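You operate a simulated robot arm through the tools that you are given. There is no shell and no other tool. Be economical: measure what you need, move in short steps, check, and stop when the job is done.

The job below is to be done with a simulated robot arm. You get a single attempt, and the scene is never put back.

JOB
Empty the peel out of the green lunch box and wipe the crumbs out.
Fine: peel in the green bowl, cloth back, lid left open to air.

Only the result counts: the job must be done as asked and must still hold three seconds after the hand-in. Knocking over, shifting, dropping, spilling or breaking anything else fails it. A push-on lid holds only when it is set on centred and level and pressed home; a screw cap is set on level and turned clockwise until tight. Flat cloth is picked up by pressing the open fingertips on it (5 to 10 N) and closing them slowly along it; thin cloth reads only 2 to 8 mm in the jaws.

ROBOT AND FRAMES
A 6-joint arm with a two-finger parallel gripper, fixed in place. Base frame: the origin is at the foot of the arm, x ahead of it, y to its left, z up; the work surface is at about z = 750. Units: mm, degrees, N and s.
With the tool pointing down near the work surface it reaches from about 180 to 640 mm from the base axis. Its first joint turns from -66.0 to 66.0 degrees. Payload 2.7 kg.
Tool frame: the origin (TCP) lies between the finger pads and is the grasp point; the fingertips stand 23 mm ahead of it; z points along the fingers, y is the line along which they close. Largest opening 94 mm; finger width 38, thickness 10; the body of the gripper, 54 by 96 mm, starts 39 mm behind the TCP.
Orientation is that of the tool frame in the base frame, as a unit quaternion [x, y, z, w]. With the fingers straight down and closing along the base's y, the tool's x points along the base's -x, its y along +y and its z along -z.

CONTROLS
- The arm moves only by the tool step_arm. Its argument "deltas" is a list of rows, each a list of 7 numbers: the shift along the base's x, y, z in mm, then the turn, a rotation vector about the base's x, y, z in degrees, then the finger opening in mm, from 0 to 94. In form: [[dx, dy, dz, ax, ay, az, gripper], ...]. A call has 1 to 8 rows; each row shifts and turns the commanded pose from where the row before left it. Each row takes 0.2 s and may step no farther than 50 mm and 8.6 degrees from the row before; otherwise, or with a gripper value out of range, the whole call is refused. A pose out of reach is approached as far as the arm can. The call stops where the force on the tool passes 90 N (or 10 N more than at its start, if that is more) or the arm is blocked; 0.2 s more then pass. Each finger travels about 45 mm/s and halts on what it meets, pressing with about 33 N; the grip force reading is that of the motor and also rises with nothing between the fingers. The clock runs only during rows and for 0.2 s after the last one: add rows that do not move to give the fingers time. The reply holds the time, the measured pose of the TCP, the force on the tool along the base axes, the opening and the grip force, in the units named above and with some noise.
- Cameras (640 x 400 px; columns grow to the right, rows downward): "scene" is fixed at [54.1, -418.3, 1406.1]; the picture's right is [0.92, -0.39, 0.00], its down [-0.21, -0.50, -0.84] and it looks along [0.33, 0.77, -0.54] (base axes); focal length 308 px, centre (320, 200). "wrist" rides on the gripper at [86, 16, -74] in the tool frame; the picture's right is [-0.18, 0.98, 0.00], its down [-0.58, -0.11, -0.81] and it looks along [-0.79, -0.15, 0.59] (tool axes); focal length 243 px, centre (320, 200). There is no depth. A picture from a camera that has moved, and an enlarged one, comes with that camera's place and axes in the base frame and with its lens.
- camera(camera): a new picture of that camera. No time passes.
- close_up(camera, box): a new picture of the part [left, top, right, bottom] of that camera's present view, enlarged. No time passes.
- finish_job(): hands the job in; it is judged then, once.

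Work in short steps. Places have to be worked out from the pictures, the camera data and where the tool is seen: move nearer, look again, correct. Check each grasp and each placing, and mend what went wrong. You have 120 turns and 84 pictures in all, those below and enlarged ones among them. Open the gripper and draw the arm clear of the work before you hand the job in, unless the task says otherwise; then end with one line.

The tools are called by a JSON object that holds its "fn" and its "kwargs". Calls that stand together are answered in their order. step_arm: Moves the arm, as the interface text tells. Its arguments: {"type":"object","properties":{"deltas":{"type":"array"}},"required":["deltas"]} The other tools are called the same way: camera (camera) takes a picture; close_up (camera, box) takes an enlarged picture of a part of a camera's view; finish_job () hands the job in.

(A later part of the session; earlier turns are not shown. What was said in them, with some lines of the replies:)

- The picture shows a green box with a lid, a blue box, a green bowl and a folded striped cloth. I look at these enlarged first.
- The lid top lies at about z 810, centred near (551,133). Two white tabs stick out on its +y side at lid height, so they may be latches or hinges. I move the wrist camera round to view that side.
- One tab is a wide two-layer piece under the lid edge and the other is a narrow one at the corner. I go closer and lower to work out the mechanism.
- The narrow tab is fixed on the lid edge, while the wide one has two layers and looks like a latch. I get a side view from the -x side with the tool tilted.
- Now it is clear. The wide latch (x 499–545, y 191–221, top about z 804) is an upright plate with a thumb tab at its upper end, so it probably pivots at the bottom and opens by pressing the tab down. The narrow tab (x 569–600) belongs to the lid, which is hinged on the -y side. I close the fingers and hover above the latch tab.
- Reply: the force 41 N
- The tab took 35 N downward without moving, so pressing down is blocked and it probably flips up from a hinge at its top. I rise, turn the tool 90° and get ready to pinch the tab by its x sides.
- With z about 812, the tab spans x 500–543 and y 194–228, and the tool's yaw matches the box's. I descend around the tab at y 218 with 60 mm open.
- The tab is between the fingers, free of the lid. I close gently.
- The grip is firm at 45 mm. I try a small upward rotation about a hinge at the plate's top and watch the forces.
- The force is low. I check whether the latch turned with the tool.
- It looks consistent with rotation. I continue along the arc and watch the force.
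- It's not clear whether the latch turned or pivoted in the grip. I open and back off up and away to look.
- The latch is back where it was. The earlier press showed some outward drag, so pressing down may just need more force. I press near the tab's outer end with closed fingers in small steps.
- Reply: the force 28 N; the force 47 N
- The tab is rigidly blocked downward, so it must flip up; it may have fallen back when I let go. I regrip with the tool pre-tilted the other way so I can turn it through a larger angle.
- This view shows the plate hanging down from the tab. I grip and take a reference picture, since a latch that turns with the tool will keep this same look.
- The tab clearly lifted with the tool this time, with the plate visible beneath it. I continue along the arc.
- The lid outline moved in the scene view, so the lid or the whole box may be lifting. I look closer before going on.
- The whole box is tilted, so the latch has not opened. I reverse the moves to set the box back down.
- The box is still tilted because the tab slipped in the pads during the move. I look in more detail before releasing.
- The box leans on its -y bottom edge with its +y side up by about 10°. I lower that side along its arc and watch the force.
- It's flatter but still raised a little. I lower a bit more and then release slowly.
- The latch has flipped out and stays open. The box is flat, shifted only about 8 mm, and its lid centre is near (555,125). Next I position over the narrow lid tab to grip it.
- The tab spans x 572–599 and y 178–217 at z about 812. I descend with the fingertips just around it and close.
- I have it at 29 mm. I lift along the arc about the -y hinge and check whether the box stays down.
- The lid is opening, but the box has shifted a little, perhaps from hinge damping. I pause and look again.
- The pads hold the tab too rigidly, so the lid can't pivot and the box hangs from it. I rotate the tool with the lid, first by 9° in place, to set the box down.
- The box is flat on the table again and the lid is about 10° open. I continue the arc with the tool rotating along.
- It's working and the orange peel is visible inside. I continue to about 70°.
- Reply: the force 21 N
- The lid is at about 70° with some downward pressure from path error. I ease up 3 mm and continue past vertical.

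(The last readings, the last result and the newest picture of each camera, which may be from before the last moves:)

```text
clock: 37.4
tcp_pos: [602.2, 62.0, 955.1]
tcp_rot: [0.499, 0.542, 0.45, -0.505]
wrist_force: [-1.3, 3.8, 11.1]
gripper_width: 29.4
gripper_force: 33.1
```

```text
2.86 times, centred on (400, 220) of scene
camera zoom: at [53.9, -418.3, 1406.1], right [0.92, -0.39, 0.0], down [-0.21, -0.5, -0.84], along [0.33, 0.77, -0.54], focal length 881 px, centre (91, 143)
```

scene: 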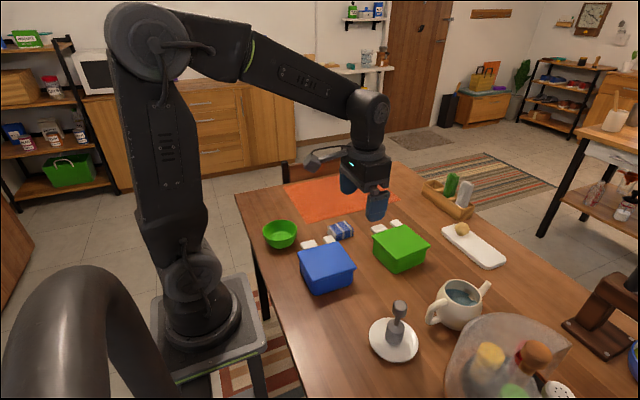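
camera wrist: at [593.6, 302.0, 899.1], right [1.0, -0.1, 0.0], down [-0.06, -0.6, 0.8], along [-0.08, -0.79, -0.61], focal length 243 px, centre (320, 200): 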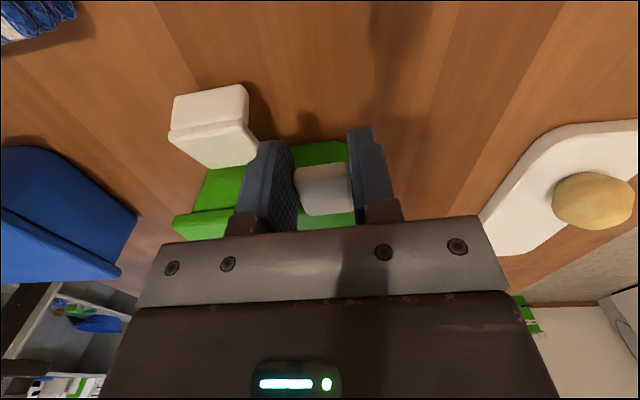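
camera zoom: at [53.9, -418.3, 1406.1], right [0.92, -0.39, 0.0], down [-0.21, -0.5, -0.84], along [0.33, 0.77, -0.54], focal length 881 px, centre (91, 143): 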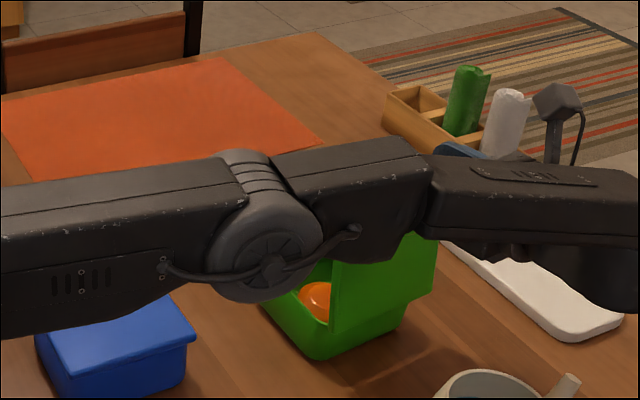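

The lid is near vertical. Two more small steps should take it past upright.

{"fn": "step_arm", "kwargs": {"deltas": [[2, -19.4, -1, 7.46, 0.78, 0, 24], [0, 0, 0, 0, 0, 0, 24]]}}

{"fn": "step_arm", "kwargs": {"deltas": [[2, -18, -4, 7.46, 0.78, 0, 24], [0, 0, 0, 0, 0, 0, 24]]}}

{"fn": "camera", "kwargs": {"camera": "scene"}}

{"fn": "camera", "kwargs": {"camera": "wrist"}}

```text
clock: 38.0
tcp_pos: [603.2, 43.5, 954.4]
tcp_rot: [-0.467, -0.509, -0.481, 0.54]
wrist_force: [-0.8, 3.6, 12.1]
gripper_width: 29.8
gripper_force: 33.0
```

```text
clock: 38.6
tcp_pos: [595.0, 21.2, 949.2]
tcp_rot: [-0.434, -0.473, -0.512, 0.571]
wrist_force: [11.6, -3.4, 18.3]
gripper_width: 29.9
gripper_force: 32.9
out of reach, approached as far as the arm can: row 1
```

```text
42 pictures are left
```

scene: 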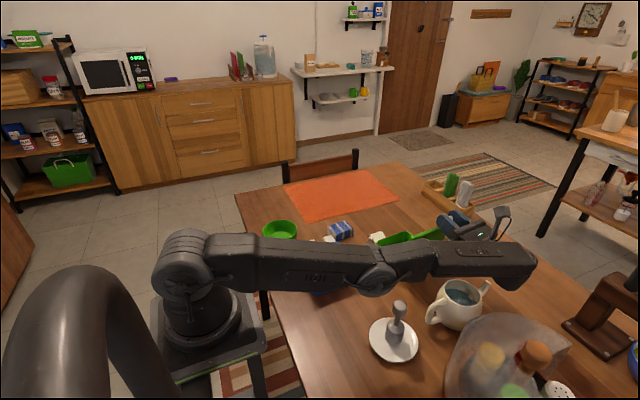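

```text
41 pictures are left
camera wrist: at [620.1, -65.0, 1020.8], right [0.97, 0.13, -0.19], down [-0.05, -0.7, -0.71], along [-0.23, 0.7, -0.67], focal length 243 px, centre (320, 200)
```

wrist: 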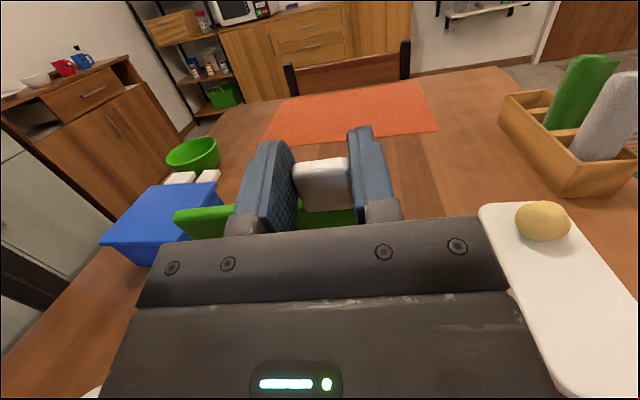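

The lid is past vertical and the arm is at its reach limit. I open the fingers and see whether the lid stays.

{"fn": "step_arm", "kwargs": {"deltas": [[-6, 0, 0, 0, 0, 0, 45], [0, 0, 0, 0, 0, 0, 70], [0, 0, 0, 0, 0, 0, 70], [0, 0, 0, 0, 0, 0, 70]]}}

{"fn": "camera", "kwargs": {"camera": "wrist"}}

```text
clock: 39.6
tcp_pos: [588.3, 21.4, 948.6]
tcp_rot: [-0.436, -0.473, -0.509, 0.573]
wrist_force: [-0.2, 0.1, -0.1]
gripper_width: 69.8
gripper_force: 0.1
```

```text
40 pictures are left
camera wrist: at [614.4, -63.6, 1019.3], right [0.97, 0.13, -0.2], down [-0.05, -0.7, -0.71], along [-0.23, 0.7, -0.67], focal length 243 px, centre (320, 200)
```

wrist: 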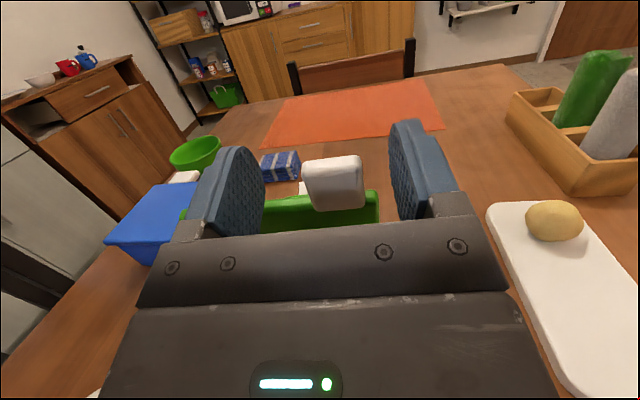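

The lid stays open. I retreat upward and then bring the tool back to pointing down.

{"fn": "step_arm", "kwargs": {"deltas": [[-5, -2, 25, 0, 0, 0, 70], [-10, 0, 30, 0, 0, 0, 70], [-15, 0, 20, -7.5, -0.8, 0, 70], [-15, 0, 20, -7.5, -0.8, 0, 70], [-15, 0, 10, -7.5, -0.8, 0, 70], [-10, 0, 0, -7.5, -0.8, 0, 70], [-10, 0, 0, -7.5, -0.8, 0, 70], [-10, 0, 0, -7.5, -0.8, 0, 70]]}}

{"fn": "step_arm", "kwargs": {"deltas": [[-5, 10, 0, -7.5, -0.8, 0, 70], [-5, 10, 0, -7.5, -0.8, 0, 70], [-5, 10, 0, -7.5, -0.8, 0, 70], [0, 10, 0, -7.5, -0.8, 0, 70], [0, 10, 0, -7.5, -0.8, 0, 70], [0, 10, 0, -7.5, -0.8, 0, 70], [0, 10, 0, -4.5, -0.4, 0, 70], [0, 0, 0, 0, 0, 0, 70]]}}

{"fn": "camera", "kwargs": {"camera": "scene"}}

{"fn": "camera", "kwargs": {"camera": "wrist"}}

```text
clock: 41.4
tcp_pos: [497.7, 19.6, 1052.1]
tcp_rot: [0.601, 0.655, 0.307, -0.341]
wrist_force: [0.2, -0.3, -0.3]
gripper_width: 69.8
gripper_force: 0.0
```

```text
clock: 43.2
tcp_pos: [484.0, 90.4, 1053.3]
tcp_rot: [0.675, 0.737, 0.031, -0.031]
wrist_force: [0.4, 0.6, 0.0]
gripper_width: 70.0
gripper_force: 0.0
```

```text
39 pictures are left
```

scene: 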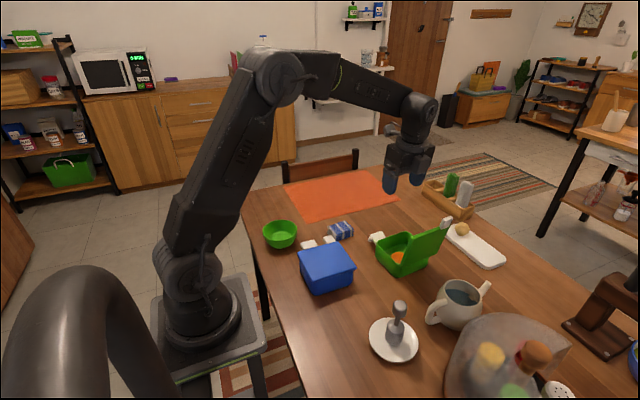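

```text
38 pictures are left
camera wrist: at [492.1, 170.9, 1134.1], right [1.0, -0.1, -0.01], down [-0.05, -0.66, 0.75], along [-0.08, -0.75, -0.66], focal length 243 px, centre (320, 200)
```

wrist: 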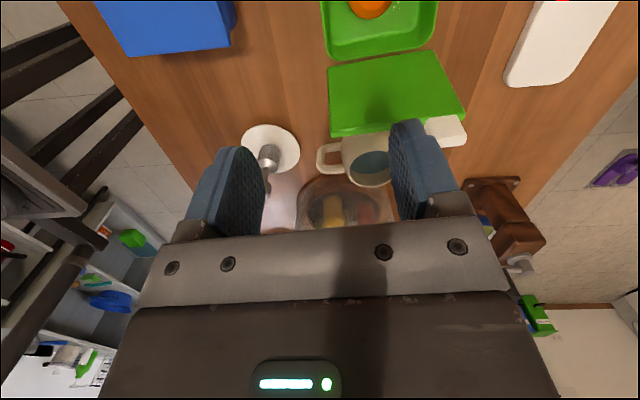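

The box is open with the lid standing. I move to look into it with the wrist camera.

{"fn": "step_arm", "kwargs": {"deltas": [[15, 28, -25, -5, -0.5, 0, 70], [15, 28, -25, 0, 0, 0, 70], [15, 28, -25, 0, 0, 0, 70], [16, 26, -25, 0, 0, 0, 70], [0, 0, 0, 0, 0, 0, 70]]}}

{"fn": "close_up", "kwargs": {"camera": "wrist", "box": [220, 0, 420, 200]}}

{"fn": "close_up", "kwargs": {"camera": "scene", "box": [350, 200, 470, 290]}}

```text
clock: 44.4
tcp_pos: [545.2, 198.3, 954.4]
tcp_rot: [0.675, 0.738, 0.002, 0.002]
wrist_force: [0.5, -0.1, -0.4]
gripper_width: 69.9
gripper_force: 0.0
```

```text
2.00 times, centred on (320, 100) of wrist
camera zoom: at [553.0, 286.0, 1028.1], right [1.0, -0.1, 0.0], down [-0.06, -0.59, 0.81], along [-0.07, -0.8, -0.59], focal length 485 px, centre (320, 400)
```

zoom: 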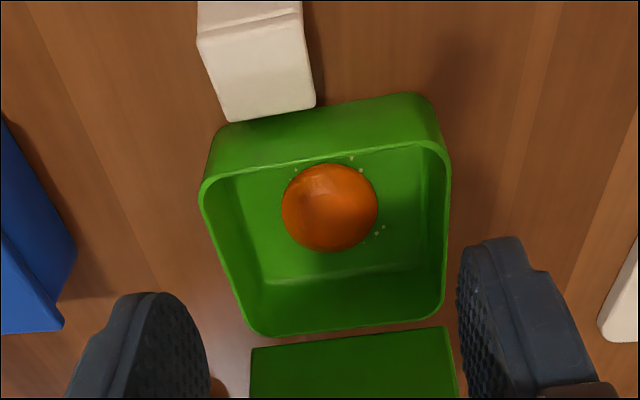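

```text
4.44 times, centred on (410, 245) of scene
camera zoom: at [54.2, -418.3, 1406.1], right [0.92, -0.39, 0.0], down [-0.21, -0.5, -0.84], along [0.33, 0.77, -0.54], focal length 1371 px, centre (-80, 0)
```

zoom: 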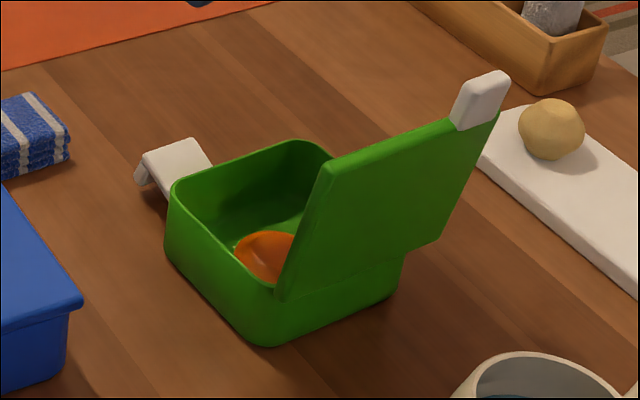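

The peel is a dome about 56 mm across, centred near (546,124), with crumbs around it. I go over it with 74 mm open and look again before descending.

{"fn": "step_arm", "kwargs": {"deltas": [[0, -25, -20, 0, 0, 0, 74], [0, -25, -25, 0, 0, 0, 74], [1, -24, -25, 0, 0, 0, 74], [0, 0, -25, 0, 0, 0, 74], [0, 0, 0, 0, 0, 0, 74]]}}

{"fn": "camera", "kwargs": {"camera": "wrist"}}

```text
clock: 45.6
tcp_pos: [544.7, 124.8, 859.7]
tcp_rot: [0.675, 0.738, 0.003, 0.002]
wrist_force: [-0.7, -0.5, 0.5]
gripper_width: 74.0
gripper_force: 0.0
```

```text
35 pictures are left
camera wrist: at [552.6, 212.8, 934.1], right [1.0, -0.1, 0.01], down [-0.06, -0.59, 0.81], along [-0.07, -0.8, -0.59], focal length 243 px, centre (320, 200)
```

wrist: 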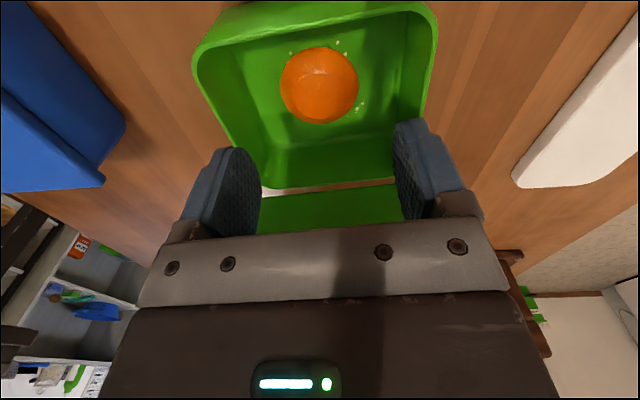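

The peel is right below the jaws at about (545,123). I descend with tips to just above the floor and close slowly.

{"fn": "step_arm", "kwargs": {"deltas": [[0, -1, -25, 0, 0, 0, 74], [0, 0, -25, 0, 0, 0, 74], [0, 0, -16, 0, 0, 0, 74], [0, 0, -9, 0, 0, 0, 74], [0, 0, 0, 0, 0, 0, 74]]}}

{"fn": "step_arm", "kwargs": {"deltas": [[0, 0, 0, 0, 0, 0, 66], [0, 0, 0, 0, 0, 0, 60], [0, 0, 0, 0, 0, 0, 56], [0, 0, 0, 0, 0, 0, 52], [0, 0, 0, 0, 0, 0, 50]]}}

{"fn": "camera", "kwargs": {"camera": "wrist"}}

```text
clock: 46.8
tcp_pos: [546.8, 125.6, 781.8]
tcp_rot: [0.675, 0.738, 0.003, 0.001]
wrist_force: [0.4, 0.6, 0.4]
gripper_width: 74.0
gripper_force: 0.0
```

```text
clock: 48.0
tcp_pos: [547.2, 124.7, 783.0]
tcp_rot: [0.675, 0.738, 0.002, 0.002]
wrist_force: [0.7, 0.3, 0.3]
gripper_width: 57.3
gripper_force: 33.1
```

```text
34 pictures are left
camera wrist: at [554.5, 212.5, 856.8], right [1.0, -0.1, 0.0], down [-0.06, -0.59, 0.81], along [-0.07, -0.8, -0.59], focal length 243 px, centre (320, 200)
```

wrist: 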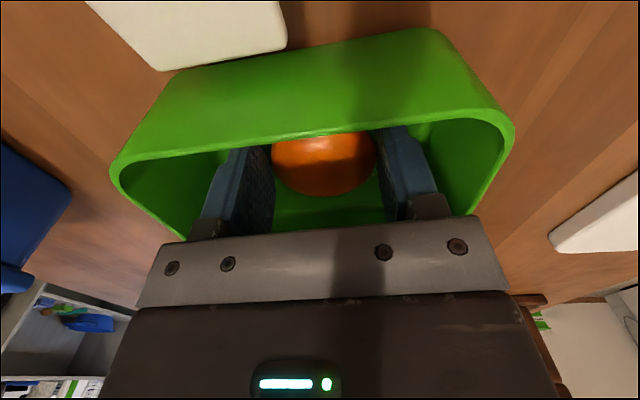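

The peel is held at 57 mm. I lift straight up and check it.

{"fn": "step_arm", "kwargs": {"deltas": [[0, 0, 10, 0, 0, 0, 50], [0, 0, 25, 0, 0, 0, 50], [0, 0, 40, 0, 0, 0, 50], [0, 0, 45, 0, 0, 0, 50], [0, 0, 10, 0, 0, 0, 50]]}}

{"fn": "camera", "kwargs": {"camera": "wrist"}}

```text
clock: 49.2
tcp_pos: [544.8, 126.0, 913.7]
tcp_rot: [0.675, 0.738, 0.003, 0.003]
wrist_force: [-0.4, -0.1, -0.9]
gripper_width: 56.6
gripper_force: 32.9
```

```text
33 pictures are left
camera wrist: at [553.7, 213.5, 988.4], right [1.0, -0.1, 0.0], down [-0.06, -0.59, 0.81], along [-0.07, -0.8, -0.59], focal length 243 px, centre (320, 200)
```

wrist: 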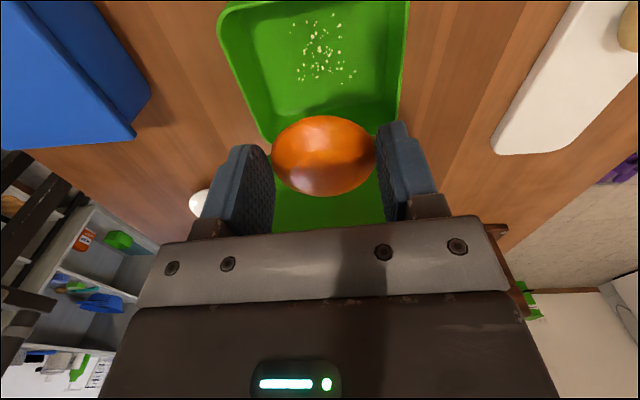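

The peel is held and the crumbs are visible in the box. I carry the peel high over to the bowl near (243,340), turning the tool as I go.

{"fn": "step_arm", "kwargs": {"deltas": [[-37, 26, 0, 0, 0, 8.5, 50], [-37, 26, 0, 0, 0, 8.5, 50], [-37, 26, 0, 0, 0, 8.5, 50], [-37, 26, 0, 0, 0, 8.5, 50], [-37, 26, 0, 0, 0, 8.5, 50], [-37, 26, 0, 0, 0, 8.5, 50], [-37, 26, 0, 0, 0, 8.5, 50], [-20, 18, 0, 0, 0, 8.5, 50]]}}

{"fn": "camera", "kwargs": {"camera": "wrist"}}

{"fn": "camera", "kwargs": {"camera": "scene"}}

```text
clock: 51.0
tcp_pos: [266.8, 323.0, 913.3]
tcp_rot: [0.146, 0.989, 0.002, 0.001]
wrist_force: [-0.9, -0.5, 0.0]
gripper_width: 56.9
gripper_force: 33.1
```

```text
32 pictures are left
camera wrist: at [187.9, 363.3, 986.7], right [0.46, 0.89, 0.0], down [0.52, -0.28, 0.81], along [0.72, -0.37, -0.59], focal length 243 px, centre (320, 200)
```

wrist: 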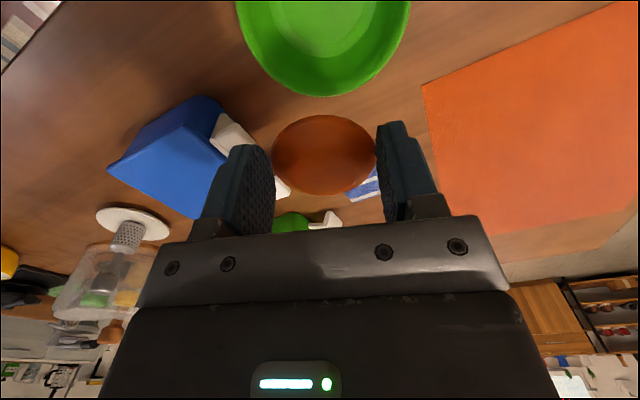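

```text
31 pictures are left
```

scene: 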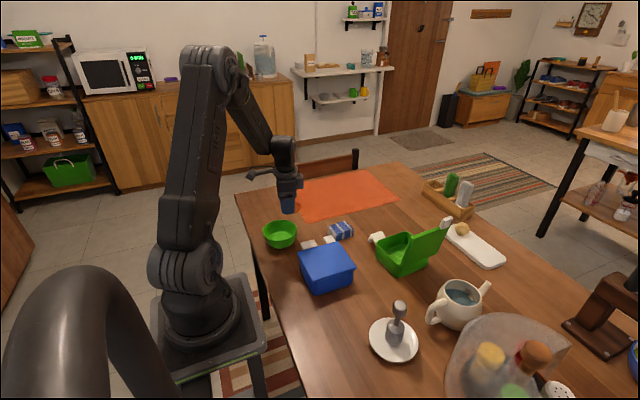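

Both views put the bowl centre at (242,340) with a rim diameter of about 115. I centre over it, descend and release.

{"fn": "step_arm", "kwargs": {"deltas": [[-25, 17, 0, 0, 0, 0, 50], [0, 0, -30, 0, 0, 0, 50], [0, 0, -30, 0, 0, 0, 50], [0, 0, -25, 0, 0, 0, 50], [0, 0, -15, 0, 0, 0, 50], [0, 0, -7, 0, 0, 0, 50], [0, 0, 0, 0, 0, 0, 50]]}}

{"fn": "camera", "kwargs": {"camera": "wrist"}}

```text
clock: 52.6
tcp_pos: [243.4, 346.0, 809.8]
tcp_rot: [0.146, 0.989, 0.011, 0.003]
wrist_force: [-1.2, -3.7, 54.4]
gripper_width: 55.9
gripper_force: 32.6
```

```text
30 pictures are left
camera wrist: at [164.2, 384.5, 884.1], right [0.46, 0.89, 0.02], down [0.52, -0.29, 0.81], along [0.72, -0.36, -0.59], focal length 243 px, centre (320, 200)
```

wrist: 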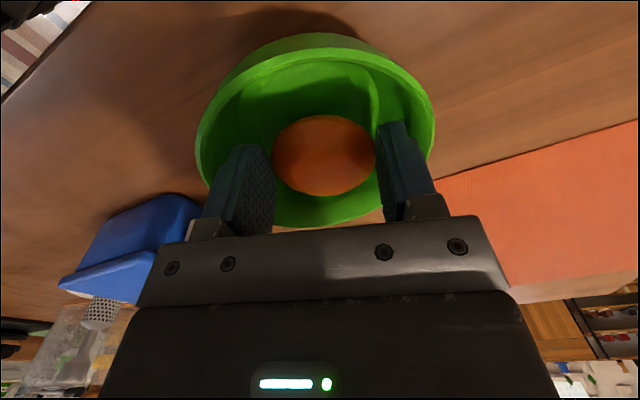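

The fingers touched the bowl (54 N). I back up 7 mm to relieve it and release the peel.

{"fn": "step_arm", "kwargs": {"deltas": [[0, 0, 7, 0, 0, 0, 50], [0, 0, 0, 0, 0, 0, 50]]}}

{"fn": "step_arm", "kwargs": {"deltas": [[0, 0, 0, 0, 0, 0, 58], [0, 0, 0, 0, 0, 0, 62], [0, 0, 0, 0, 0, 0, 63], [0, 0, 20, 0, 0, 0, 66], [0, 0, 40, 0, 0, 0, 70], [0, 0, 45, 0, 0, 0, 80]]}}

{"fn": "close_up", "kwargs": {"camera": "scene", "box": [240, 190, 440, 315]}}

```text
clock: 53.2
tcp_pos: [240.6, 340.4, 810.5]
tcp_rot: [0.147, 0.989, 0.0, 0.0]
wrist_force: [-1.3, 0.4, 4.7]
gripper_width: 56.2
gripper_force: 33.4
```

```text
clock: 54.6
tcp_pos: [239.6, 342.3, 919.5]
tcp_rot: [0.148, 0.989, 0.001, 0.0]
wrist_force: [-0.7, 0.2, -1.7]
gripper_width: 57.8
gripper_force: 0.2
```

```text
3.20 times, centred on (340, 252) of scene
camera zoom: at [54.2, -418.3, 1406.1], right [0.92, -0.39, 0.0], down [-0.21, -0.5, -0.84], along [0.33, 0.77, -0.54], focal length 987 px, centre (256, 32)
```

zoom: 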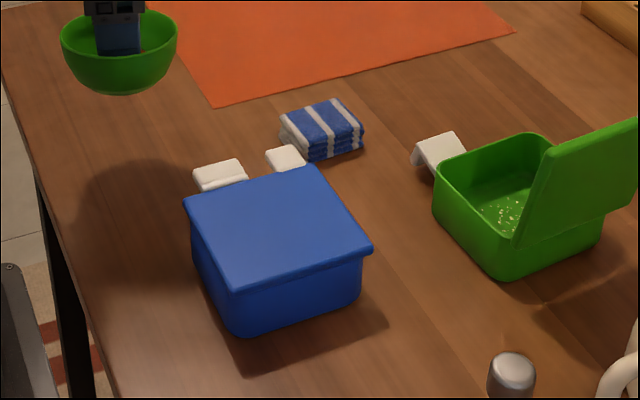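

Opening the fingers wedged them in the bowl and lifted it. I lower it straight back to the same spot, keeping the outward pressure until it is down.

{"fn": "step_arm", "kwargs": {"deltas": [[0, 0, -40, 0, 0, 0, 80], [0, 0, -35, 0, 0, 0, 80], [0, 0, -15, 0, 0, 0, 80], [0, 0, -6, 0, 0, 0, 80], [0, 0, 0, 0, 0, 0, 80]]}}

{"fn": "close_up", "kwargs": {"camera": "scene", "box": [240, 190, 440, 315]}}

```text
clock: 55.8
tcp_pos: [242.7, 344.4, 821.4]
tcp_rot: [0.147, 0.989, 0.003, 0.001]
wrist_force: [-0.8, -0.7, -1.2]
gripper_width: 59.4
gripper_force: 0.0
```

```text
3.20 times, centred on (340, 252) of scene
camera zoom: at [54.2, -418.3, 1406.1], right [0.92, -0.39, 0.0], down [-0.21, -0.5, -0.84], along [0.33, 0.77, -0.54], focal length 987 px, centre (256, 32)
```

zoom: 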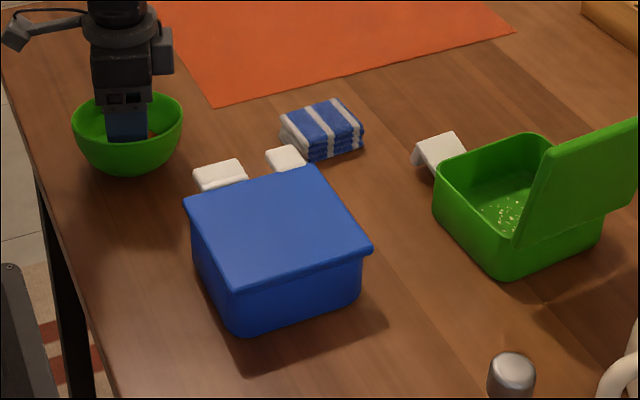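

The bowl hangs about 8–10 mm above the table at the right place. I lower it in small steps until it touches.

{"fn": "step_arm", "kwargs": {"deltas": [[0, 0, -3, 0, 0, 0, 80], [0, 0, -3, 0, 0, 0, 80], [0, 0, 0, 0, 0, 0, 80]]}}

{"fn": "step_arm", "kwargs": {"deltas": [[0, 0, -2, 0, 0, 0, 80], [0, 0, 0, 0, 0, 0, 80]]}}

{"fn": "close_up", "kwargs": {"camera": "scene", "box": [240, 190, 440, 315]}}

```text
clock: 56.6
tcp_pos: [242.9, 341.4, 815.5]
tcp_rot: [0.147, 0.989, 0.002, 0.001]
wrist_force: [0.0, 0.2, -0.2]
gripper_width: 60.5
gripper_force: 0.1
```

```text
clock: 57.2
tcp_pos: [242.3, 343.4, 815.3]
tcp_rot: [0.146, 0.989, 0.004, 0.001]
wrist_force: [-4.5, -4.9, 24.9]
gripper_width: 61.0
gripper_force: 0.0
```

```text
3.20 times, centred on (340, 252) of scene
camera zoom: at [53.9, -418.7, 1406.0], right [0.92, -0.39, 0.0], down [-0.21, -0.5, -0.84], along [0.33, 0.77, -0.54], focal length 987 px, centre (256, 32)
```

zoom: 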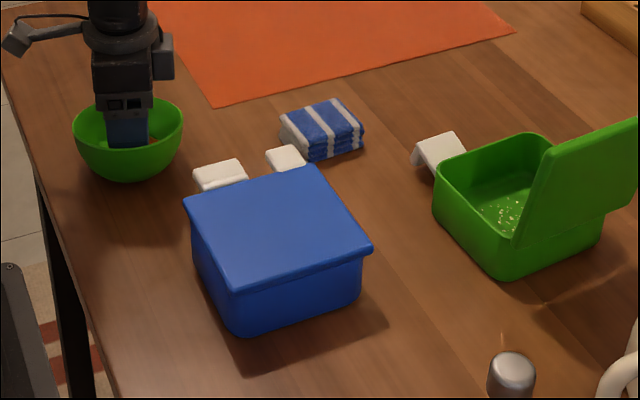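

There is 25 N of contact, so the bowl is seated. I narrow the fingers a little to free the bowl wall and raise slightly.

{"fn": "step_arm", "kwargs": {"deltas": [[0, 0, 2, 0, 0, 0, 59], [0, 0, 0, 0, 0, 0, 58], [0, 0, 0, 0, 0, 0, 58]]}}

{"fn": "camera", "kwargs": {"camera": "wrist"}}

{"fn": "close_up", "kwargs": {"camera": "scene", "box": [240, 200, 320, 260]}}

```text
clock: 58.0
tcp_pos: [240.8, 343.2, 815.1]
tcp_rot: [0.147, 0.989, 0.002, 0.0]
wrist_force: [0.5, -0.6, 0.2]
gripper_width: 57.6
gripper_force: 0.1
```

```text
26 pictures are left
camera wrist: at [163.0, 382.7, 889.6], right [0.46, 0.89, 0.0], down [0.52, -0.28, 0.81], along [0.72, -0.37, -0.59], focal length 243 px, centre (320, 200)
```

wrist: 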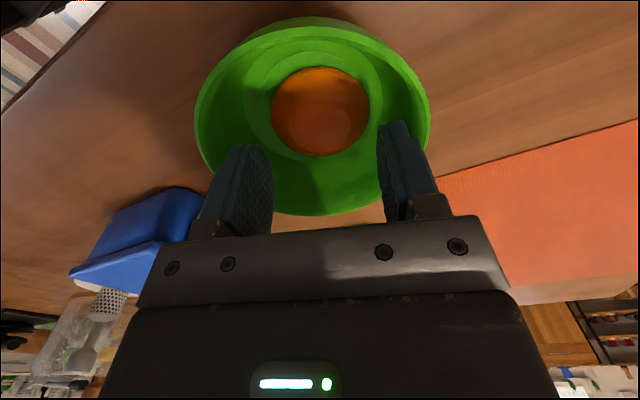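

```text
6.67 times, centred on (280, 230) of scene
camera zoom: at [54.1, -418.3, 1406.1], right [0.92, -0.39, 0.0], down [-0.21, -0.5, -0.84], along [0.33, 0.77, -0.54], focal length 2056 px, centre (587, 0)
```

zoom: 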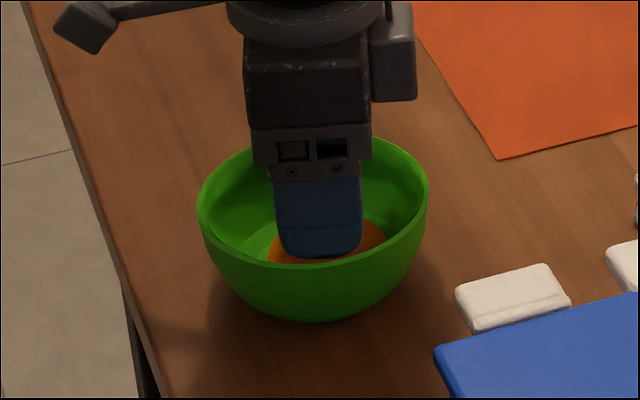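

The peel lies in the bowl and the bowl is down. I withdraw straight up without opening further.

{"fn": "step_arm", "kwargs": {"deltas": [[0, 0, 10, 0, 0, 0, 57], [0, 0, 30, 0, 0, 0, 57], [0, 0, 40, 0, 0, 0, 57], [0, 0, 30, 0, 0, 0, 57]]}}

{"fn": "close_up", "kwargs": {"camera": "scene", "box": [240, 190, 440, 315]}}

```text
clock: 59.0
tcp_pos: [240.4, 342.1, 927.9]
tcp_rot: [0.147, 0.989, 0.002, 0.0]
wrist_force: [0.7, 0.1, 0.1]
gripper_width: 56.6
gripper_force: 0.1
```

```text
3.20 times, centred on (340, 252) of scene
camera zoom: at [54.1, -418.3, 1406.1], right [0.92, -0.39, 0.0], down [-0.21, -0.5, -0.84], along [0.33, 0.77, -0.54], focal length 987 px, centre (256, 32)
```

zoom: 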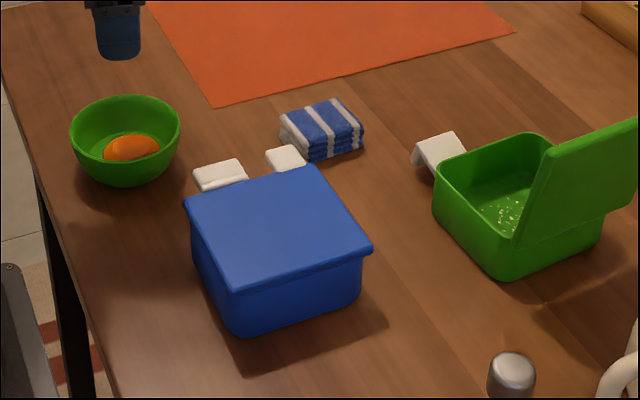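

The peel is in the bowl, which is back in its place. Next is the cloth, a folded block near (440,297), and I move to view it.

{"fn": "step_arm", "kwargs": {"deltas": [[40, -15, 0, 0, 0, 6, 70], [40, -15, 0, 0, 0, 6, 90], [40, -15, 0, 0, 0, 5, 90], [40, -10, -10, 0, 0, 0, 90], [0, 0, 0, 0, 0, 0, 90]]}}

{"fn": "close_up", "kwargs": {"camera": "wrist", "box": [200, 0, 440, 150]}}

```text
clock: 60.2
tcp_pos: [402.2, 286.7, 916.1]
tcp_rot: [-0.002, 1.0, 0.003, 0.0]
wrist_force: [0.7, 0.3, 0.3]
gripper_width: 89.9
gripper_force: 0.1
```

```text
2.67 times, centred on (320, 75) of wrist
camera zoom: at [314.8, 302.6, 990.7], right [0.18, 0.98, 0.0], down [0.58, -0.11, 0.81], along [0.79, -0.14, -0.59], focal length 647 px, centre (320, 533)
```

zoom: 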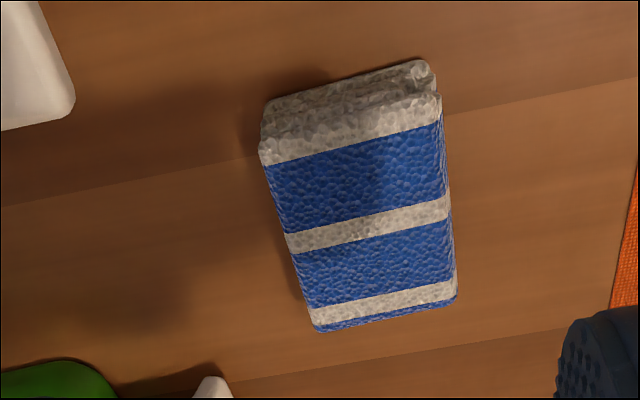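

The cloth block spans x 400–468, y 270–327, about 25 mm high, and is turned by about 4°. I align and descend so the tips grip its upper half.

{"fn": "step_arm", "kwargs": {"deltas": [[16, 6, -30, 0, 0, 4, 86], [16, 6.5, -30, 0, 0, 0, 86], [0, 0, -35, 0, 0, 0, 86], [0, 0, -20, 0, 0, 0, 86], [0, 0, -10, 0, 0, 0, 86], [0, 0, -6, 0, 0, 0, 86], [0, 0, 0, 0, 0, 0, 86]]}}

{"fn": "camera", "kwargs": {"camera": "wrist"}}

```text
clock: 61.8
tcp_pos: [435.3, 300.8, 784.2]
tcp_rot: [-0.036, 0.999, 0.002, 0.0]
wrist_force: [0.5, 0.1, 0.4]
gripper_width: 85.8
gripper_force: 0.0
```

```text
22 pictures are left
camera wrist: at [346.0, 309.5, 858.5], right [0.11, 0.99, 0.01], down [0.59, -0.07, 0.81], along [0.8, -0.09, -0.59], focal length 243 px, centre (320, 200)
```

wrist: 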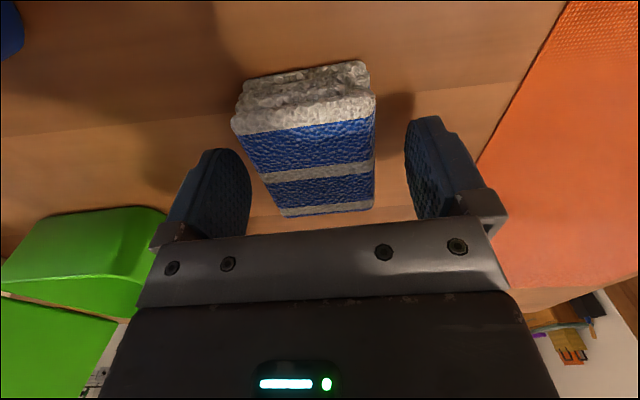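

The cloth sits slightly left in the jaws, so I shift 2 mm and close slowly.

{"fn": "step_arm", "kwargs": {"deltas": [[0, -2.5, 0, 0, 0, 0, 76], [0, 0, 0, 0, 0, 0, 66], [0, 0, 0, 0, 0, 0, 60], [0, 0, 0, 0, 0, 0, 54], [0, 0, 0, 0, 0, 0, 48], [0, 0, 0, 0, 0, 0, 42], [0, 0, 0, 0, 0, 0, 38]]}}

{"fn": "step_arm", "kwargs": {"deltas": [[0, 0, 15, 0, 0, 0, 38], [0, 0, 30, 0, 0, 0, 38], [0, 0, 0, 0, 0, 0, 38]]}}

{"fn": "camera", "kwargs": {"camera": "wrist"}}

```text
clock: 63.4
tcp_pos: [434.5, 297.3, 785.3]
tcp_rot: [-0.036, 0.999, 0.002, 0.001]
wrist_force: [0.9, 0.2, 0.2]
gripper_width: 53.9
gripper_force: 33.0
```

```text
clock: 64.2
tcp_pos: [433.8, 295.0, 830.3]
tcp_rot: [-0.036, 0.999, 0.002, 0.0]
wrist_force: [-0.3, -0.2, -0.3]
gripper_width: 54.1
gripper_force: 33.1
```

```text
21 pictures are left
camera wrist: at [346.0, 305.1, 904.4], right [0.11, 0.99, 0.0], down [0.59, -0.07, 0.81], along [0.8, -0.09, -0.59], focal length 243 px, centre (320, 200)
```

wrist: 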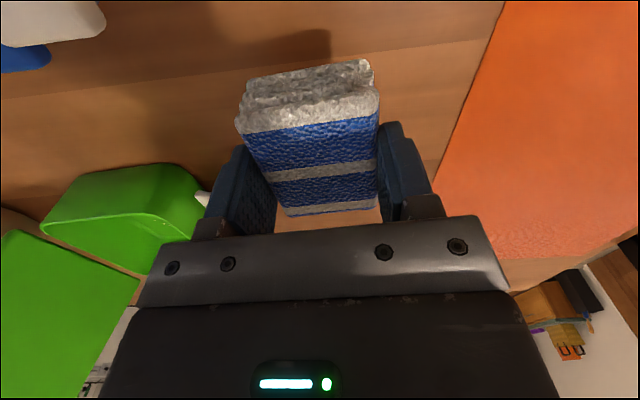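

The cloth is held as a block at 54 mm. I carry it up and over to the lunch box, turning by -89° so that the jaws close along x.

{"fn": "step_arm", "kwargs": {"deltas": [[0, 0, 35, 0, 0, -8.1, 38], [0, 0, 35, 0, 0, -8.1, 38], [13, -20, 10, 0, 0, -8.1, 38], [13, -20, 0, 0, 0, -8.1, 38], [13, -20, 0, 0, 0, -8.1, 38], [13, -20, 0, 0, 0, -8.1, 38], [13, -20, 0, 0, 0, -8.1, 38], [13, -20, 0, 0, 0, -8.1, 38]]}}

{"fn": "step_arm", "kwargs": {"deltas": [[13, -20, 0, 0, 0, -8.1, 38], [13, -20, 0, 0, 0, -8.1, 38], [10, -13, 0, 0, 0, -8.0, 38], [0, 0, -20, 0, 0, 0, 38], [0, 0, 0, 0, 0, 0, 38]]}}

{"fn": "camera", "kwargs": {"camera": "wrist"}}

```text
clock: 66.0
tcp_pos: [512.4, 177.5, 910.3]
tcp_rot: [0.506, 0.863, 0.002, 0.002]
wrist_force: [-0.7, 0.3, -0.2]
gripper_width: 54.0
gripper_force: 32.9
```

```text
clock: 67.2
tcp_pos: [548.4, 123.3, 891.2]
tcp_rot: [0.675, 0.737, 0.002, 0.001]
wrist_force: [-0.5, 0.9, 0.6]
gripper_width: 54.0
gripper_force: 32.9
```

```text
20 pictures are left
camera wrist: at [555.4, 210.9, 964.9], right [1.0, -0.1, 0.0], down [-0.06, -0.59, 0.81], along [-0.08, -0.8, -0.59], focal length 243 px, centre (320, 200)
```

wrist: 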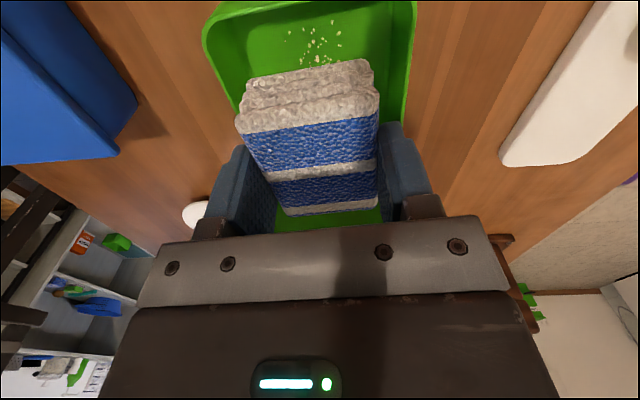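

The crumbs are directly below. I lower to just above the floor and then in 1–2 mm steps until there is light contact.

{"fn": "step_arm", "kwargs": {"deltas": [[0, -3, -30, 0, 0, 0, 38], [0, 0, -30, 0, 0, 0, 38], [0, 0, -20, 0, 0, 0, 38], [0, 0, -12, 0, 0, 0, 38], [0, 0, -4, 0, 0, 0, 38], [0, 0, 0, 0, 0, 0, 38]]}}

{"fn": "step_arm", "kwargs": {"deltas": [[0, 0, -2, 0, 0, 0, 38], [0, 0, -1, 0, 0, 0, 38], [0, 0, 0, 0, 0, 0, 38]]}}

```text
clock: 68.6
tcp_pos: [547.5, 122.0, 794.0]
tcp_rot: [0.675, 0.738, 0.003, 0.002]
wrist_force: [-0.3, 0.9, -0.6]
gripper_width: 54.0
gripper_force: 33.1
```

```text
clock: 69.4
tcp_pos: [548.1, 121.5, 790.1]
tcp_rot: [0.675, 0.738, 0.003, 0.002]
wrist_force: [0.2, 0.2, -0.7]
gripper_width: 54.0
gripper_force: 32.9
```

There's no contact yet, so I lower further in 1 mm steps.

{"fn": "step_arm", "kwargs": {"deltas": [[0, 0, -1, 0, 0, 0, 38], [0, 0, -1, 0, 0, 0, 38], [0, 0, 0, 0, 0, 0, 38]]}}

{"fn": "step_arm", "kwargs": {"deltas": [[0, 0, -1, 0, 0, 0, 38], [0, 0, 0, 0, 0, 0, 38]]}}

```text
clock: 70.2
tcp_pos: [547.9, 120.8, 788.8]
tcp_rot: [0.674, 0.738, 0.002, 0.002]
wrist_force: [-5.5, 0.3, 16.7]
gripper_width: 54.1
gripper_force: 33.0
```

```text
clock: 70.8
tcp_pos: [549.2, 121.1, 789.6]
tcp_rot: [0.674, 0.738, 0.002, 0.002]
wrist_force: [-7.6, 1.0, 28.4]
gripper_width: 53.7
gripper_force: 33.3
```

The force is now 28 N, which is too much. I ease up 2 mm and sweep along x.

{"fn": "step_arm", "kwargs": {"deltas": [[0, 0, 0, 0, 0, 0, 38], [0, 0, 2, 0, 0, 0, 38], [-6, 0, 0, 0, 0, 0, 38], [-6, 0, 0, 0, 0, 0, 38], [-4, 0, 0, 0, 0, 0, 38], [0, 0, 0, 0, 0, 0, 38]]}}

{"fn": "step_arm", "kwargs": {"deltas": [[7, 0, 0, 0, 0, 0, 38], [8, 0, 0, 0, 0, 0, 38], [8, 0, 0, 0, 0, 0, 38], [6, 0, 0, 0, 0, 0, 38], [0, 0, 0, 0, 0, 0, 38]]}}

{"fn": "camera", "kwargs": {"camera": "wrist"}}

```text
clock: 72.2
tcp_pos: [532.0, 119.2, 789.0]
tcp_rot: [0.675, 0.738, 0.002, 0.002]
wrist_force: [4.6, -1.1, 8.8]
gripper_width: 53.7
gripper_force: 33.1
```

```text
clock: 73.4
tcp_pos: [560.4, 121.4, 787.9]
tcp_rot: [0.675, 0.738, 0.002, 0.002]
wrist_force: [-5.6, 2.6, 8.9]
gripper_width: 53.8
gripper_force: 33.0
```

```text
19 pictures are left
camera wrist: at [568.1, 208.8, 863.4], right [1.0, -0.1, 0.0], down [-0.06, -0.59, 0.81], along [-0.07, -0.8, -0.59], focal length 243 px, centre (320, 200)
```

wrist: 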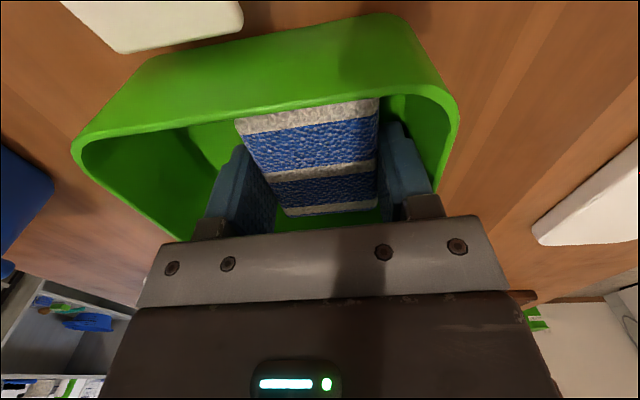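

It's wiping at about 9 N. I now sweep rows at a larger and a smaller y.

{"fn": "step_arm", "kwargs": {"deltas": [[0, 6, 0, 0, 0, 0, 38], [0, 4, 0, 0, 0, 0, 38], [-8, 0, 0, 0, 0, 0, 38], [-8, 0, 0, 0, 0, 0, 38], [-8, 0, 0, 0, 0, 0, 38], [-6, 0, 0, 0, 0, 0, 38], [0, 0, 0, 0, 0, 0, 38]]}}

{"fn": "step_arm", "kwargs": {"deltas": [[0, -7, 0, 0, 0, 0, 38], [0, -7, 0, 0, 0, 0, 38], [0, -6, 0, 0, 0, 0, 38], [8, 0, 0, 0, 0, 0, 38], [8, 0, 0, 0, 0, 0, 38], [8, 0, 0, 0, 0, 0, 38], [6, 0, 0, 0, 0, 0, 38], [0, 0, 0, 0, 0, 0, 38]]}}

{"fn": "step_arm", "kwargs": {"deltas": [[-8, 5, 0, 0, 0, 0, 38], [-5, 5, 0, 0, 0, 0, 38], [0, 0, 20, 0, 0, 0, 38], [0, 0, 40, 0, 0, 0, 38], [0, 0, 45, 0, 0, 0, 38], [0, 20, 25, 0, 0, 0, 38], [0, 30, 0, 0, 0, 0, 38], [0, 0, 0, 0, 0, 0, 38]]}}

{"fn": "camera", "kwargs": {"camera": "wrist"}}

{"fn": "close_up", "kwargs": {"camera": "scene", "box": [350, 200, 470, 290]}}

```text
clock: 75.0
tcp_pos: [530.6, 131.1, 789.7]
tcp_rot: [0.675, 0.738, 0.002, 0.002]
wrist_force: [0.4, -3.3, 0.0]
gripper_width: 54.0
gripper_force: 33.3
```

```text
clock: 76.8
tcp_pos: [559.6, 110.5, 790.4]
tcp_rot: [0.675, 0.738, 0.002, 0.002]
wrist_force: [0.2, -0.6, -0.1]
gripper_width: 54.1
gripper_force: 33.4
```

```text
clock: 78.6
tcp_pos: [548.6, 171.2, 918.9]
tcp_rot: [0.675, 0.738, 0.002, 0.001]
wrist_force: [-0.1, -0.5, -0.5]
gripper_width: 54.1
gripper_force: 33.7
```

```text
18 pictures are left
camera wrist: at [556.3, 258.7, 992.4], right [1.0, -0.1, 0.0], down [-0.06, -0.59, 0.81], along [-0.07, -0.8, -0.59], focal length 243 px, centre (320, 200)
```

wrist: 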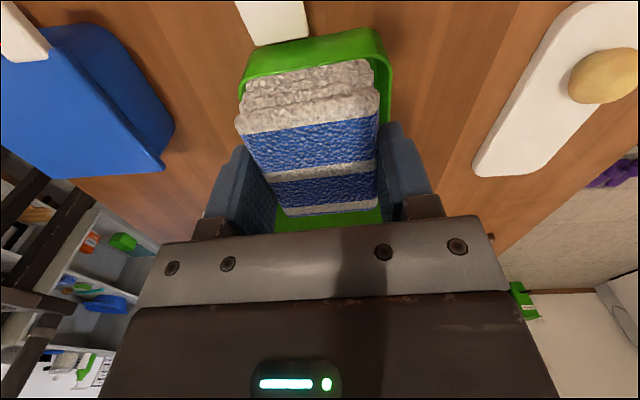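

```text
4.44 times, centred on (410, 245) of scene
camera zoom: at [54.2, -418.3, 1406.1], right [0.92, -0.39, 0.0], down [-0.21, -0.5, -0.84], along [0.33, 0.77, -0.54], focal length 1371 px, centre (-80, 0)
```

zoom: 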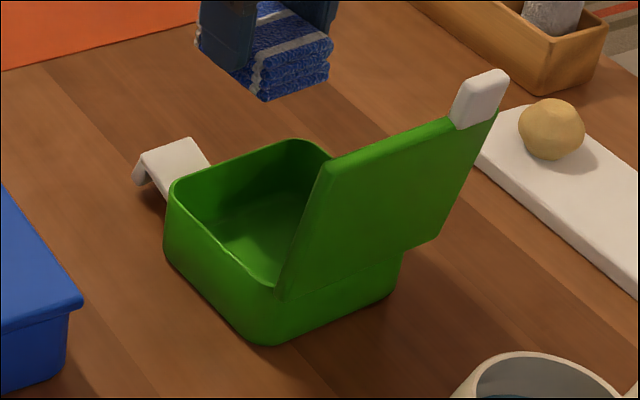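

The visible floor is clean. I shift aside so the held cloth no longer hides the rest of the interior.

{"fn": "step_arm", "kwargs": {"deltas": [[-30, 0, 0, 0, 0, 0, 38], [-30, 0, 0, 0, 0, 0, 38], [-30, -5, 0, 0, 0, 0, 38], [0, 0, 0, 0, 0, 0, 38]]}}

{"fn": "close_up", "kwargs": {"camera": "wrist", "box": [360, 0, 600, 150]}}

```text
clock: 79.6
tcp_pos: [457.5, 163.2, 919.8]
tcp_rot: [0.675, 0.738, 0.002, 0.002]
wrist_force: [-0.8, 0.3, -1.0]
gripper_width: 54.1
gripper_force: 33.2
```

```text
2.67 times, centred on (480, 75) of wrist
camera zoom: at [465.1, 252.5, 993.4], right [1.0, -0.1, 0.01], down [-0.06, -0.59, 0.81], along [-0.07, -0.8, -0.59], focal length 647 px, centre (-107, 533)
```

zoom: 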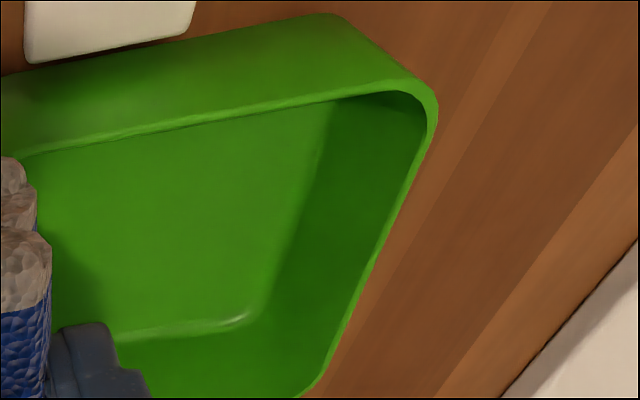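

The box is clean. I carry the cloth back to its spot at TCP (434.5, 297) with the original orientation.

{"fn": "step_arm", "kwargs": {"deltas": [[-2, 12, 0, 0, 0, 8.1, 38], [-2, 12, 0, 0, 0, 8.1, 38], [-2, 12, 0, 0, 0, 8.1, 38], [-2, 12, 0, 0, 0, 8.1, 38], [-2, 12, 0, 0, 0, 8.1, 38], [-2, 12, 0, 0, 0, 8.1, 38], [-2, 12, 0, 0, 0, 8.1, 38], [-2, 12, 0, 0, 0, 8.1, 38]]}}

{"fn": "step_arm", "kwargs": {"deltas": [[-2, 12, 0, 0, 0, 8.1, 38], [-2, 13, 0, 0, 0, 8.1, 38], [-2, 13, 0, 0, 0, 8.0, 38], [0, 0, -40, 0, 0, 0, 38], [0, 0, -40, 0, 0, 0, 38], [0, 0, -35, 0, 0, 0, 38], [0, 0, -12, 0, 0, 0, 38], [0, 0, 0, 0, 0, 0, 38]]}}

{"fn": "close_up", "kwargs": {"camera": "scene", "box": [240, 190, 440, 315]}}

```text
clock: 81.4
tcp_pos: [441.1, 260.8, 919.7]
tcp_rot: [0.173, 0.985, 0.003, 0.0]
wrist_force: [0.5, 0.9, 0.0]
gripper_width: 54.0
gripper_force: 33.3
```

```text
clock: 83.2
tcp_pos: [435.9, 299.3, 792.3]
tcp_rot: [-0.036, 0.999, 0.003, 0.001]
wrist_force: [-0.6, 0.0, -0.4]
gripper_width: 54.0
gripper_force: 32.9
```

```text
3.20 times, centred on (340, 252) of scene
camera zoom: at [54.2, -418.3, 1406.1], right [0.92, -0.39, 0.0], down [-0.21, -0.5, -0.84], along [0.33, 0.77, -0.54], focal length 987 px, centre (256, 32)
```

zoom: 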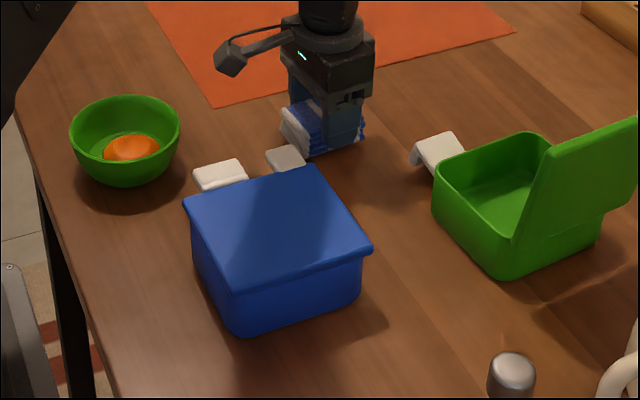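

Everything matches the original layout. I lower the last millimetres to contact.

{"fn": "step_arm", "kwargs": {"deltas": [[-1, -1.5, -4, 0, 0, 0, 38], [0, 0, -2, 0, 0, 0, 38], [0, 0, 0, 0, 0, 0, 38]]}}

{"fn": "step_arm", "kwargs": {"deltas": [[0, 0, -1, 0, 0, 0, 38], [0, 0, 0, 0, 0, 0, 38]]}}

```text
clock: 84.0
tcp_pos: [436.0, 298.6, 787.1]
tcp_rot: [-0.036, 0.999, 0.002, 0.001]
wrist_force: [-0.1, 0.5, -0.7]
gripper_width: 53.9
gripper_force: 33.0
```

```text
clock: 84.6
tcp_pos: [434.5, 298.2, 784.6]
tcp_rot: [-0.035, 0.999, 0.002, 0.0]
wrist_force: [0.4, 0.2, -0.4]
gripper_width: 54.1
gripper_force: 33.0
```

Still no load. I go 1 mm at a time until it touches, and then release.

{"fn": "step_arm", "kwargs": {"deltas": [[0, 0, -1, 0, 0, 0, 38], [0, 0, 0, 0, 0, 0, 38]]}}

{"fn": "step_arm", "kwargs": {"deltas": [[0, 0, -1, 0, 0, 0, 38], [0, 0, 0, 0, 0, 0, 38]]}}

```text
clock: 85.2
tcp_pos: [433.8, 298.4, 784.7]
tcp_rot: [-0.036, 0.999, 0.003, 0.0]
wrist_force: [-1.1, -0.4, 1.5]
gripper_width: 54.0
gripper_force: 32.7
```

```text
clock: 85.8
tcp_pos: [434.9, 299.3, 785.0]
tcp_rot: [-0.036, 0.999, 0.003, 0.0]
wrist_force: [-2.2, -0.7, 9.3]
gripper_width: 54.1
gripper_force: 33.8
```

It's in contact. I release, rise and draw the arm clear.

{"fn": "step_arm", "kwargs": {"deltas": [[0, 0, 0.5, 0, 0, 0, 58], [0, 0, 0, 0, 0, 0, 68], [0, 0, 0, 0, 0, 0, 78], [0, 0, 15, 0, 0, 0, 80], [0, 0, 40, 0, 0, 0, 80], [0, 0, 45, 0, 0, 0, 80], [-20, -20, 40, 0, 0, -4, 80], [-20, -40, 20, 0, 0, 0, 80]]}}

{"fn": "step_arm", "kwargs": {"deltas": [[-20, -40, 20, 0, 0, 0, 80], [-20, -40, 20, 0, 0, 0, 80], [-20, -40, 20, 0, 0, 0, 80], [0, -40, 20, 0, 0, 0, 80], [0, -40, 20, 0, 0, 0, 80], [0, 0, 0, 0, 0, 0, 80]]}}

{"fn": "close_up", "kwargs": {"camera": "scene", "box": [240, 190, 440, 315]}}

{"fn": "camera", "kwargs": {"camera": "scene"}}

{"fn": "camera", "kwargs": {"camera": "wrist"}}

```text
clock: 87.6
tcp_pos: [395.0, 238.0, 945.1]
tcp_rot: [-0.001, 1.0, 0.003, -0.001]
wrist_force: [-0.9, 0.2, -0.4]
gripper_width: 80.0
gripper_force: 0.1
```

```text
clock: 89.0
tcp_pos: [336.4, 37.5, 1046.6]
tcp_rot: [-0.001, 1.0, 0.003, 0.0]
wrist_force: [0.5, 0.6, -0.2]
gripper_width: 80.0
gripper_force: 0.0
```

```text
3.20 times, centred on (340, 252) of scene
camera zoom: at [54.1, -418.3, 1406.1], right [0.92, -0.39, 0.0], down [-0.21, -0.5, -0.84], along [0.33, 0.77, -0.54], focal length 987 px, centre (256, 32)
```

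zoom: 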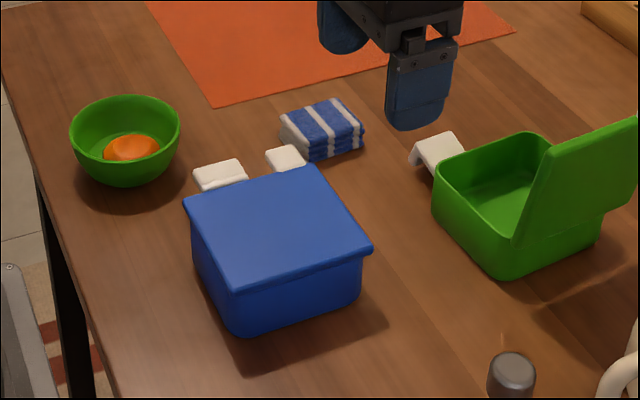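

```text
13 pictures are left
```

scene: 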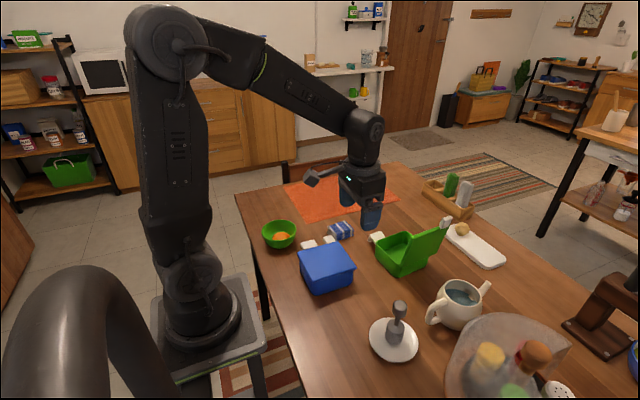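

```text
12 pictures are left
camera wrist: at [248.7, 53.6, 1121.2], right [0.18, 0.98, 0.0], down [0.58, -0.11, 0.81], along [0.79, -0.14, -0.59], focal length 243 px, centre (320, 200)
```

wrist: 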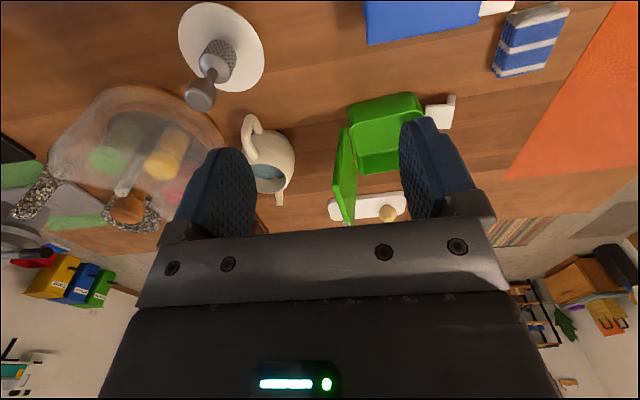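

All is in place. One enlarged look into the box for leftover crumbs.

{"fn": "close_up", "kwargs": {"camera": "wrist", "box": [330, 85, 440, 185]}}

{"fn": "close_up", "kwargs": {"camera": "scene", "box": [370, 225, 430, 275]}}

```text
4.00 times, centred on (385, 135) of wrist
camera zoom: at [248.7, 53.6, 1121.2], right [0.18, 0.98, 0.0], down [0.58, -0.11, 0.81], along [0.79, -0.14, -0.59], focal length 970 px, centre (60, 460)
```

zoom: 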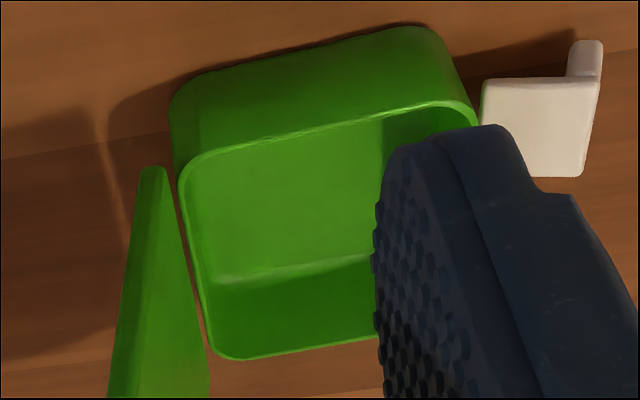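

```text
8.00 times, centred on (400, 250) of scene
camera zoom: at [54.1, -418.3, 1406.1], right [0.92, -0.39, 0.0], down [-0.21, -0.5, -0.84], along [0.33, 0.77, -0.54], focal length 2467 px, centre (-320, -200)
```

zoom: 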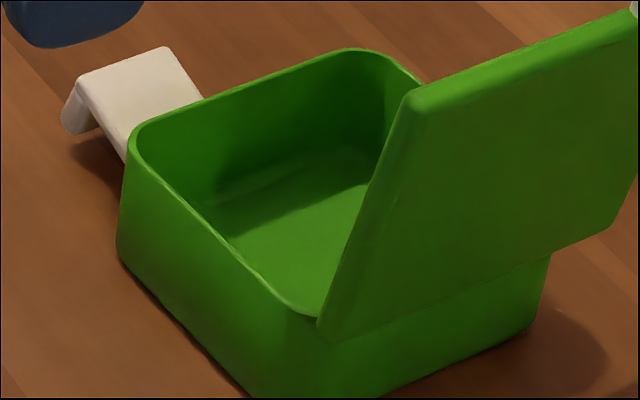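

The box is clean and open, the peel is in the bowl, the cloth is back and the arm is clear. I hand the job in.

{"fn": "finish_job", "kwargs": {}}

```text
The job is handed in.
```

The peel is in the green bowl, the crumbs are wiped out of the green lunch box, the cloth is back where it lay and the lid is open; the lunch box shifted about 8 mm while I worked the latch, and the bowl was briefly lifted and set back within about 2 mm of its place.
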